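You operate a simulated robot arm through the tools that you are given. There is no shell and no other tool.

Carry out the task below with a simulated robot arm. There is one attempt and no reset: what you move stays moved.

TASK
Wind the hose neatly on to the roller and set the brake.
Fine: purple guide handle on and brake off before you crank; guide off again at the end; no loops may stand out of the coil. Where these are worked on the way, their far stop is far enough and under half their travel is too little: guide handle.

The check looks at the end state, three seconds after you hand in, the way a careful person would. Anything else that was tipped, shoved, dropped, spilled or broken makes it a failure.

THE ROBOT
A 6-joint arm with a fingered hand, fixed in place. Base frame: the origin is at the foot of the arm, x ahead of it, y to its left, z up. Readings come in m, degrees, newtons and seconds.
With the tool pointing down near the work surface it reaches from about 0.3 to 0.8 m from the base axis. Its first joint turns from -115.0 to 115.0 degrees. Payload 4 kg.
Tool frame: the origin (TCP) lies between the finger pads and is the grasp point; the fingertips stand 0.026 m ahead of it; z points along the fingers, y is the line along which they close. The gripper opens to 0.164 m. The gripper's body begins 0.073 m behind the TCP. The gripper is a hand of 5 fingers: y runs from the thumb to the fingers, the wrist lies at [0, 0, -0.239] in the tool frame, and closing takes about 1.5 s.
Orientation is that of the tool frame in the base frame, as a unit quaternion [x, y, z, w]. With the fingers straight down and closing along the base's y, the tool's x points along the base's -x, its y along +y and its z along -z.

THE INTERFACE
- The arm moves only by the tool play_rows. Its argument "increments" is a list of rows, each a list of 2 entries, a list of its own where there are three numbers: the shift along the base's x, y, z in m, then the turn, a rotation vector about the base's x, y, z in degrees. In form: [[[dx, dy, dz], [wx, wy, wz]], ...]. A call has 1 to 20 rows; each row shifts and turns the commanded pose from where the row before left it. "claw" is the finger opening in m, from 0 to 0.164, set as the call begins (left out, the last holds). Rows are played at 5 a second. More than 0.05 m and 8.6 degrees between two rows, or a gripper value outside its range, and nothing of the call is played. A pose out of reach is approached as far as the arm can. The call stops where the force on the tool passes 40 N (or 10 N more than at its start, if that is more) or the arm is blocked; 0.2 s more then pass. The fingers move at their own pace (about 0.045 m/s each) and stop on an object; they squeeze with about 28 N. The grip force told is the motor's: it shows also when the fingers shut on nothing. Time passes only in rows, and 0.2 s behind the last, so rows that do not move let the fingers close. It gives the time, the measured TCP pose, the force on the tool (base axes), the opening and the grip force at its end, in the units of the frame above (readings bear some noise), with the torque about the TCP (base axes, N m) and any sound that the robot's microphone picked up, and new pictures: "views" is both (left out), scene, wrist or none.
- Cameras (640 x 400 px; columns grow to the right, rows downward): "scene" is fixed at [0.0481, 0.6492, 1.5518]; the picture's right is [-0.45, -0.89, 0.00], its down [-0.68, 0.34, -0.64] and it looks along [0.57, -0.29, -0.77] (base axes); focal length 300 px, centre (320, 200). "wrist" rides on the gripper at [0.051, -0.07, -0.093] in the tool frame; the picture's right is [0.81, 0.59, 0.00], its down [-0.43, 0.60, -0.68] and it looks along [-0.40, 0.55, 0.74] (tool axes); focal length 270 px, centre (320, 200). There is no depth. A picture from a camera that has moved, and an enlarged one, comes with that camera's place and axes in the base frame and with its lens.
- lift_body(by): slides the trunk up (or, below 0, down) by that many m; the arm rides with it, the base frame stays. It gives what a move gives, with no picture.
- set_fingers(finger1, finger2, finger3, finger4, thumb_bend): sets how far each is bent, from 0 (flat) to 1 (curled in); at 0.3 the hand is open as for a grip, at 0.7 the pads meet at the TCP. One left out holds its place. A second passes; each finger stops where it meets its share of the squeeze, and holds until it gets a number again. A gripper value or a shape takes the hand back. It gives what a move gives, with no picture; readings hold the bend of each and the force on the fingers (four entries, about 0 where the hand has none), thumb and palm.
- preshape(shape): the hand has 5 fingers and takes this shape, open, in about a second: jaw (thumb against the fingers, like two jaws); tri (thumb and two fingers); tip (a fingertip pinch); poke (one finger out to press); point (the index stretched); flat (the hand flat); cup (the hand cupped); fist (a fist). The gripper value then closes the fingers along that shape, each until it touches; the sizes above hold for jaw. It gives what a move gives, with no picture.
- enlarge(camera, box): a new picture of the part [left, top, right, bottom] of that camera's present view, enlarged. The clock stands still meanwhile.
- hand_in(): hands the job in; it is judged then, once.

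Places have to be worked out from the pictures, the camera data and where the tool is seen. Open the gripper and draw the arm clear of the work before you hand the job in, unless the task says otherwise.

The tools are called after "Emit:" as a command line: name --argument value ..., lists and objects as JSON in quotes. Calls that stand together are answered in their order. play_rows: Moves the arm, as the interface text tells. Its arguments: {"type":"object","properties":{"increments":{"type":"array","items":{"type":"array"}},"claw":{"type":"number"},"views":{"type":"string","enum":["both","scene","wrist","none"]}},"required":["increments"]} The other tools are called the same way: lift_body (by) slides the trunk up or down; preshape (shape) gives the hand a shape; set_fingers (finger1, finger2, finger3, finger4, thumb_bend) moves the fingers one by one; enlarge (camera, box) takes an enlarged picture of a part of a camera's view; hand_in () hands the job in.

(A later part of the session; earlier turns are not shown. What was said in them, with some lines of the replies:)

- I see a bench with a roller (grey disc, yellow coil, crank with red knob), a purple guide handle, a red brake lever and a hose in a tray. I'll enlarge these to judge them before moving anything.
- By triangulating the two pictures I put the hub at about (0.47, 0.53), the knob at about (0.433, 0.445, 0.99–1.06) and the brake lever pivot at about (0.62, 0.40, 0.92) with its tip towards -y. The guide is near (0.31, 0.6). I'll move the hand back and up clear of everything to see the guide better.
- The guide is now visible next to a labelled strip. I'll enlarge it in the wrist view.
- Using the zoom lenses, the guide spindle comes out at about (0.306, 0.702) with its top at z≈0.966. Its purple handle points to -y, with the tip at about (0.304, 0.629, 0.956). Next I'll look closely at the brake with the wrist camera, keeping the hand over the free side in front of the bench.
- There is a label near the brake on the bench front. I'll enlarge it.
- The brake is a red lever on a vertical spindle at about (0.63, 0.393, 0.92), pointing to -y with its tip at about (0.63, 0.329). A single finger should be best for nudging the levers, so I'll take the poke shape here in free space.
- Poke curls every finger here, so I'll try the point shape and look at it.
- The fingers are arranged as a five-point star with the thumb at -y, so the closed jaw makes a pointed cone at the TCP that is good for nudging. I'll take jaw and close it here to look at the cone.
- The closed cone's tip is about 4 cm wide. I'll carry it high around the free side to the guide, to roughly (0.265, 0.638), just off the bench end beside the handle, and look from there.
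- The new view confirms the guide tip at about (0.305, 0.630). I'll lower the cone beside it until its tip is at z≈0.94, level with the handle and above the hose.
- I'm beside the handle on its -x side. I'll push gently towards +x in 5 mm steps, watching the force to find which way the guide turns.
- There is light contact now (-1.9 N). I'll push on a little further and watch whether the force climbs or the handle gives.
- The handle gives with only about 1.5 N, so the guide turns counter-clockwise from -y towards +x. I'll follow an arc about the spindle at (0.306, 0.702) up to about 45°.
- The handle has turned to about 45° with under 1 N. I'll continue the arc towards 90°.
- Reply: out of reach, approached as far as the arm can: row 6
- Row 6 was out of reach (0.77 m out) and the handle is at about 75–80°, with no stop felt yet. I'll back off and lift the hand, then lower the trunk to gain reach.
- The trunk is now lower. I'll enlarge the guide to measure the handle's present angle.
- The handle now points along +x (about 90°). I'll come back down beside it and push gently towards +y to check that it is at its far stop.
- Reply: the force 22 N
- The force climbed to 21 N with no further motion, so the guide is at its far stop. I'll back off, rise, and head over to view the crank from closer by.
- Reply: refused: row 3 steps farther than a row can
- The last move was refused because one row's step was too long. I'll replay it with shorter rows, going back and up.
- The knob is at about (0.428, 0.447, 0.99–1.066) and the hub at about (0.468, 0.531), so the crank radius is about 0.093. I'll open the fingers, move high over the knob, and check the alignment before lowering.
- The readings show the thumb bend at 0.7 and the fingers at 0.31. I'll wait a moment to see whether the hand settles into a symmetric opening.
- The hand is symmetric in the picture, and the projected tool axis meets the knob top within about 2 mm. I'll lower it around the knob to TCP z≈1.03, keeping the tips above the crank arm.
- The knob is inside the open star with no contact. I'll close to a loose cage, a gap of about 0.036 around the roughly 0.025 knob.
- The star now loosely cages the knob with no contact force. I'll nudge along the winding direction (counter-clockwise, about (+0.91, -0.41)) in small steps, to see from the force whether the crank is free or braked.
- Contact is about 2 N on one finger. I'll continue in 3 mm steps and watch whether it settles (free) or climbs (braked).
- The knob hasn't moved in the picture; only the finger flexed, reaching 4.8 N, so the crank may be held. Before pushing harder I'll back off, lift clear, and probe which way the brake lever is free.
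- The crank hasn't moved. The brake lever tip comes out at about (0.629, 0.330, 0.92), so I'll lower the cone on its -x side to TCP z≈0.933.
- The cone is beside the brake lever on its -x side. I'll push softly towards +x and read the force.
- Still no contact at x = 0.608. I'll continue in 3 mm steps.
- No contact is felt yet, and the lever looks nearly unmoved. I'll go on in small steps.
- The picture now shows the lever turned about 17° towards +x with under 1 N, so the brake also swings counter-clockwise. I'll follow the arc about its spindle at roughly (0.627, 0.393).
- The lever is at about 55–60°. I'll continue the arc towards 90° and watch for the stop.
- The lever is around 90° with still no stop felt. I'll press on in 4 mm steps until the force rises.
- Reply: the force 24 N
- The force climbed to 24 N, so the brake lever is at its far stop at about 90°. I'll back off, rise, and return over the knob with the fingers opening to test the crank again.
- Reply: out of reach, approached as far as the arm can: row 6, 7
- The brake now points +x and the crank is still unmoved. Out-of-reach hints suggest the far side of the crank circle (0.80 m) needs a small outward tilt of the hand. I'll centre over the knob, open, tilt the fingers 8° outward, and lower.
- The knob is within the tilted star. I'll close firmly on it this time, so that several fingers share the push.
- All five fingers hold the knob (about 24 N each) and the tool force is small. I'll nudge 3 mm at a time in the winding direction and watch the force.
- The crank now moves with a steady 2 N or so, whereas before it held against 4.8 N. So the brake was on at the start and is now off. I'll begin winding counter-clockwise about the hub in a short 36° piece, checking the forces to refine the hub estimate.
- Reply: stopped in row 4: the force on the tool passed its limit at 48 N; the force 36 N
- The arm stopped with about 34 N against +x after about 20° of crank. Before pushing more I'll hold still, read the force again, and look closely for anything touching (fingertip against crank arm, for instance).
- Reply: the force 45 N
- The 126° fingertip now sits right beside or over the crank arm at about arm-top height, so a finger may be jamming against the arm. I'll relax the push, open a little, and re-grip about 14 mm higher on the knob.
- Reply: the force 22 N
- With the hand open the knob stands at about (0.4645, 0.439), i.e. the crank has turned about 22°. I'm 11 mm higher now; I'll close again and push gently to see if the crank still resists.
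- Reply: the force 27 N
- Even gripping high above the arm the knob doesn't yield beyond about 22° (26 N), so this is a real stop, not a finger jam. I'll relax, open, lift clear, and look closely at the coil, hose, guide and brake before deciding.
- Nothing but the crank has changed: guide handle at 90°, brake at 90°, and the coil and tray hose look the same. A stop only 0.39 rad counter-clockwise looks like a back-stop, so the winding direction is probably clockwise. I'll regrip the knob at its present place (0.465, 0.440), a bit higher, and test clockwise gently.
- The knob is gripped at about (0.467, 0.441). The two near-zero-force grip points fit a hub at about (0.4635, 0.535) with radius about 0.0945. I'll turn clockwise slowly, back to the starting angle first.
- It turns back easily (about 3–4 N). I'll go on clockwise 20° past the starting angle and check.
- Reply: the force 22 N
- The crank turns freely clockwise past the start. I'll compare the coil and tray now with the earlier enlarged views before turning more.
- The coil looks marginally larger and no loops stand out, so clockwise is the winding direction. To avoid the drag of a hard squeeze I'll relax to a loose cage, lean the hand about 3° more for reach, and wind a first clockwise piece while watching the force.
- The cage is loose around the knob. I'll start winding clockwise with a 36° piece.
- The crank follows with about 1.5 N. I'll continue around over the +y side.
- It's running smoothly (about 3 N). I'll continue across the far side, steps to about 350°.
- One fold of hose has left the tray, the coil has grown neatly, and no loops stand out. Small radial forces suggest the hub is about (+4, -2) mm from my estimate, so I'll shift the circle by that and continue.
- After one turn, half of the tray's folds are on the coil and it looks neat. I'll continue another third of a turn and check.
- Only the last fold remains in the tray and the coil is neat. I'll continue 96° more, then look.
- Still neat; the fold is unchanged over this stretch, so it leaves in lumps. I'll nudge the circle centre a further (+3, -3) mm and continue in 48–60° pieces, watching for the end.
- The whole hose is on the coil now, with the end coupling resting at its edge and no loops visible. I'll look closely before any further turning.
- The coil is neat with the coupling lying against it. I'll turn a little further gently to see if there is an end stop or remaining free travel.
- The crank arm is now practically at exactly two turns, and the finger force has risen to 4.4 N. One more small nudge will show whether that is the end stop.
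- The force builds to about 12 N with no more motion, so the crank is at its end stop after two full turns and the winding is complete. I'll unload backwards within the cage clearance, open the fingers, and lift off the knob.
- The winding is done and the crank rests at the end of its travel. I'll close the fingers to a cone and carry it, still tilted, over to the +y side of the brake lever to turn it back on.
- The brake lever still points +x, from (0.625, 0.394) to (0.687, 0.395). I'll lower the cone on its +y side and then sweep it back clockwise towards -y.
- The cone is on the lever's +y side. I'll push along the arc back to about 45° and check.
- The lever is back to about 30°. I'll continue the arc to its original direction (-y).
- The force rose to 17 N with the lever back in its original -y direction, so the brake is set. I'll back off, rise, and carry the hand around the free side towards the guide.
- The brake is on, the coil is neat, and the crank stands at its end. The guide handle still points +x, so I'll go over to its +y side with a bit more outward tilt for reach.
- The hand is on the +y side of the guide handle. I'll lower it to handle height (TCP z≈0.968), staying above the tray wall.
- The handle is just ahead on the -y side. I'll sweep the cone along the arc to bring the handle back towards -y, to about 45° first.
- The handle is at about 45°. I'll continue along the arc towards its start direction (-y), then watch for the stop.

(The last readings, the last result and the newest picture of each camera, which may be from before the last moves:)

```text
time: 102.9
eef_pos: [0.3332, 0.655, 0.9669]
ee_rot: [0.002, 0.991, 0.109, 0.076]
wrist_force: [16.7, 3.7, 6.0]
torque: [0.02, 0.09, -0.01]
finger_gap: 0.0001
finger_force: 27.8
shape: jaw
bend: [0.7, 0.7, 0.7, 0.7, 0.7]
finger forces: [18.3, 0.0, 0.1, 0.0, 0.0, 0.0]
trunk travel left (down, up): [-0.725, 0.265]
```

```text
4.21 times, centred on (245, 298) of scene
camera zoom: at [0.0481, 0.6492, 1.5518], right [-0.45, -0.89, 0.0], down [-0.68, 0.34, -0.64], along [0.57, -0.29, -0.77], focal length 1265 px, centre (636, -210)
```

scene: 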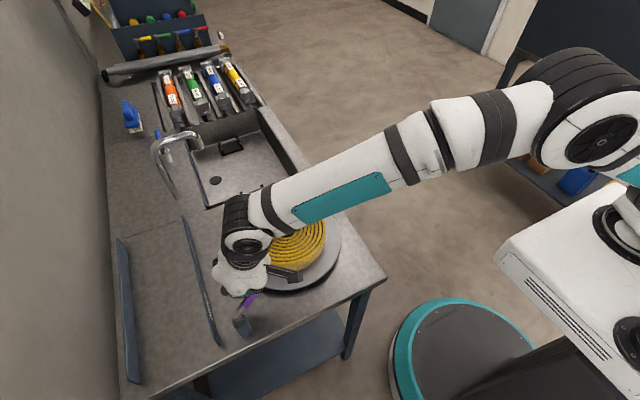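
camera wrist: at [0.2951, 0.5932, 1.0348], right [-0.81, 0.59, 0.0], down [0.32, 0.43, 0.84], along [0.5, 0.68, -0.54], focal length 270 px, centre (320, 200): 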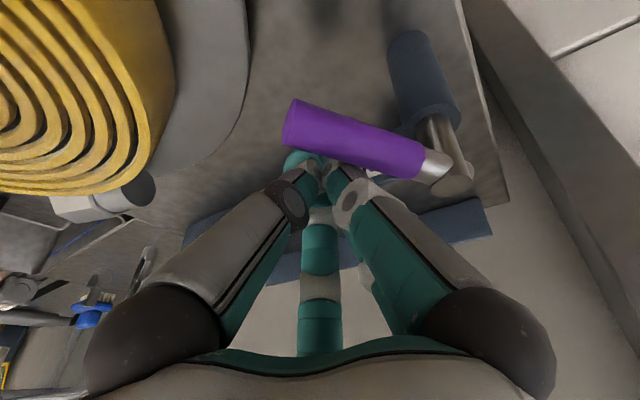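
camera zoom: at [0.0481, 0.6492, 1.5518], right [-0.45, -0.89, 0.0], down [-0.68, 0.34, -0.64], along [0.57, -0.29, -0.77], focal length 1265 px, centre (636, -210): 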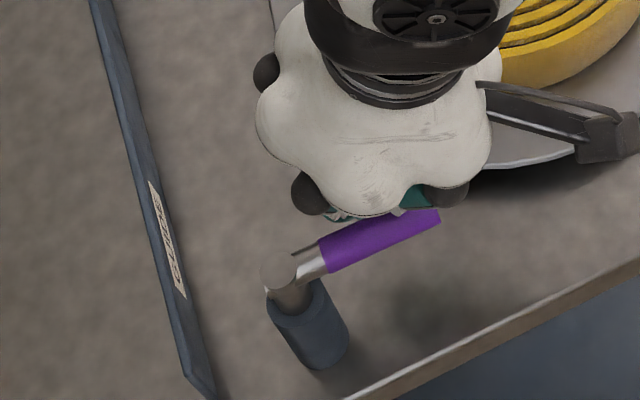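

The force rose to 17 N with the handle back at its original -y direction, so the guide is off again. I'll back away from it, rise, and retreat to the free side.

Emit:
play_rows --increments '[[[0.01, 0.002, 0], [0, 0, 0]], [[0.01, 0.002, 0], [0, 0, 0]], [[0, 0, 0.04], [0, 0, 0]], [[0, 0, 0.045], [0, 0, 0]], [[0, 0, 0.045], [0, 0, 0]], [[0, 0, 0.03], [0, 0, 0]], [[-0.03, -0.03, 0], [0, 0, 0]], [[-0.02, -0.04, 0], [0, 0, 0]], [[0, -0.045, 0], [0, 0, 0]], [[0, -0.045, 0], [0, 0, 0]], [[0, -0.045, 0], [0, 0, 0]], [[0, -0.045, 0], [0, 0, 0]], [[0, -0.045, 0], [0, 0, 0]], [[0, -0.045, 0], [0, 0, 0]]]' --views "both"

Emit:
enlarge --camera "scene" --box '[200, 150, 360, 270]'

Emit:
enlarge --camera "scene" --box '[90, 200, 330, 390]'

```text
time: 105.9
eef_pos: [0.2985, 0.3152, 1.1255]
ee_rot: [0.0, 0.991, 0.107, 0.075]
wrist_force: [0.4, -0.4, 0.0]
torque: [0.02, 0.0, 0.01]
finger_gap: 0.0
finger_force: 27.9
shape: jaw
bend: [0.7, 0.7, 0.7, 0.7, 0.7]
finger forces: [0.1, 0.1, 0.0, 0.0, 0.1, 0.0]
trunk travel left (down, up): [-0.725, 0.265]
camera wrist: at [0.2366, 0.2289, 1.1933], right [-0.81, 0.59, 0.01], down [0.32, 0.43, 0.85], along [0.5, 0.69, -0.53], focal length 270 px, centre (320, 200)
```

scene: 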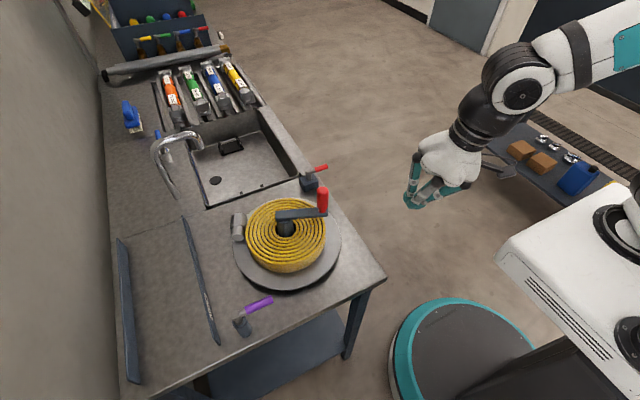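
wrist: 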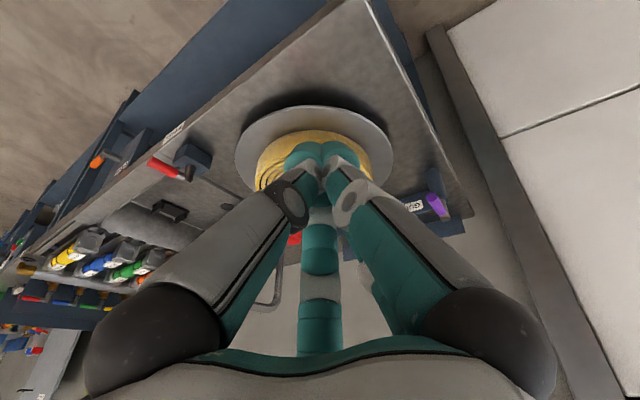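

```text
3.33 times, centred on (280, 210) of scene
camera zoom: at [0.0481, 0.6492, 1.5518], right [-0.45, -0.89, 0.0], down [-0.68, 0.34, -0.64], along [0.57, -0.29, -0.77], focal length 1001 px, centre (453, 167)
```

zoom: 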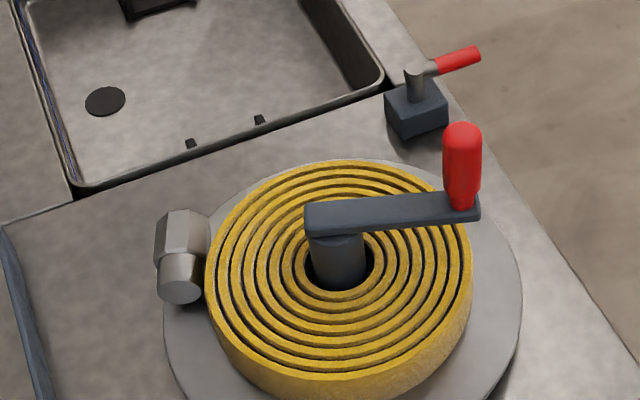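

```text
2.11 times, centred on (210, 295) of scene
camera zoom: at [0.0481, 0.6492, 1.5518], right [-0.45, -0.89, 0.0], down [-0.68, 0.34, -0.64], along [0.57, -0.29, -0.77], focal length 632 px, centre (552, 0)
```

zoom: 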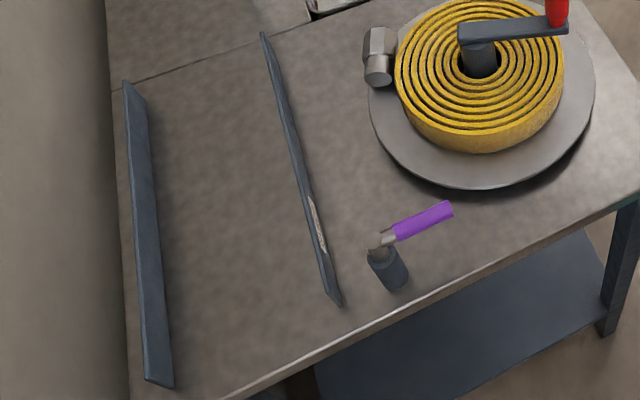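

The hose is fully coiled with no loops, the guide handle is back at its starting direction, and the brake lever is back at its set position. I'll open the gripper in free space and draw the arm further clear.

Emit:
play_rows --increments '[[[0, -0.03, 0.02], [0, 0, 0]], [[0, -0.03, 0.02], [0, 0, 0]], [[0, 0, 0.02], [0, 0, 0]], [[0, 0, 0], [0, 0, 0]], [[0, 0, 0], [0, 0, 0]], [[0, 0, 0], [0, 0, 0]], [[0, 0, 0], [0, 0, 0]], [[0, 0, 0], [0, 0, 0]], [[0, 0, 0], [0, 0, 0]], [[0, 0, 0], [0, 0, 0]]]' --claw 0.164 --views "both"

Emit:
enlarge --camera "scene" --box '[200, 150, 360, 270]'

```text
time: 108.1
eef_pos: [0.316, 0.2702, 1.1772]
ee_rot: [0.0, 0.991, 0.107, 0.075]
wrist_force: [0.2, 0.1, 0.9]
torque: [0.0, 0.03, 0.02]
finger_gap: 0.1639
finger_force: 0.1
shape: jaw
bend: [0.3, 0.3, 0.3, 0.3, 0.3]
finger forces: [0.1, 0.0, 0.0, 0.0, 0.0, 0.0]
out of reach, approached as far as the arm can: row 2, 3
trunk travel left (down, up): [-0.725, 0.265]
camera wrist: at [0.253, 0.185, 1.2456], right [-0.81, 0.59, 0.01], down [0.32, 0.43, 0.84], along [0.5, 0.68, -0.54], focal length 270 px, centre (320, 200)
```

scene: 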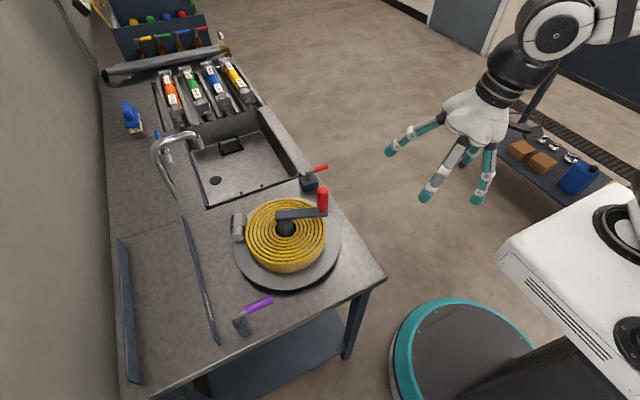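
wrist: 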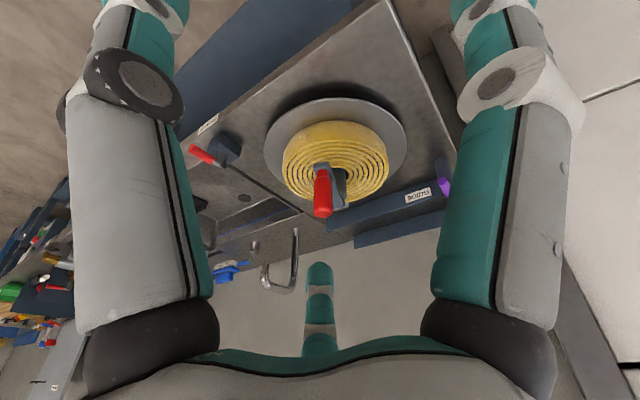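

```text
3.33 times, centred on (280, 210) of scene
camera zoom: at [0.0481, 0.6492, 1.5518], right [-0.45, -0.89, 0.0], down [-0.68, 0.34, -0.64], along [0.57, -0.29, -0.77], focal length 1001 px, centre (453, 167)
```

zoom: 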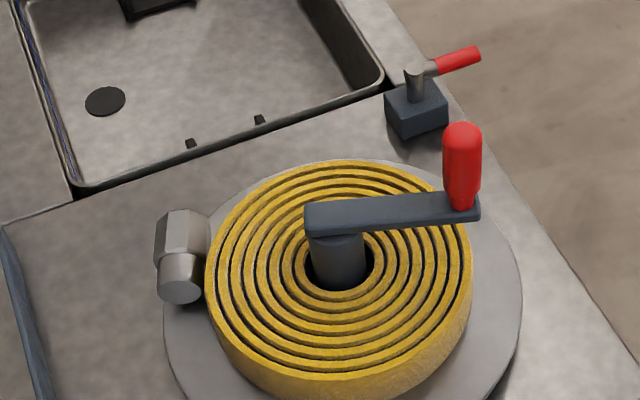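

The hand is open and clear, and everything is stable: hose fully coiled, no loops, guide off, brake set, nothing else disturbed. I'm handing in.

Emit:
hand_in

```text
The job is handed in.
```

I wound the hose fully on to the roller, set the brake and handed the job in. I haven't seen the check's result.

- **Coil:** it looks neat in the last pictures. No loops stand out, the tray is empty, and the end coupling lies against the coil. The crank stands at its end stop after two full turns.
- **Guide handle:** I turned it to its far stop before cranking. Afterwards I turned it back until it met its stop in the starting direction.
- **Brake:** the lever was on at the start. I turned it to its far stop to free the crank, then pushed it back to its original stop after winding.
- **Hand:** it ended open and clear of the bench, and nothing else looked moved.

I tried cranking the wrong way first. With the guide on and the brake off, I turned the crank counter-clockwise about 22° until it met a back-stop, and pushed against it with more than 40 N. I then turned it back and wound clockwise. I saw no change in the coil or hose from this, but the check could count it against the job.
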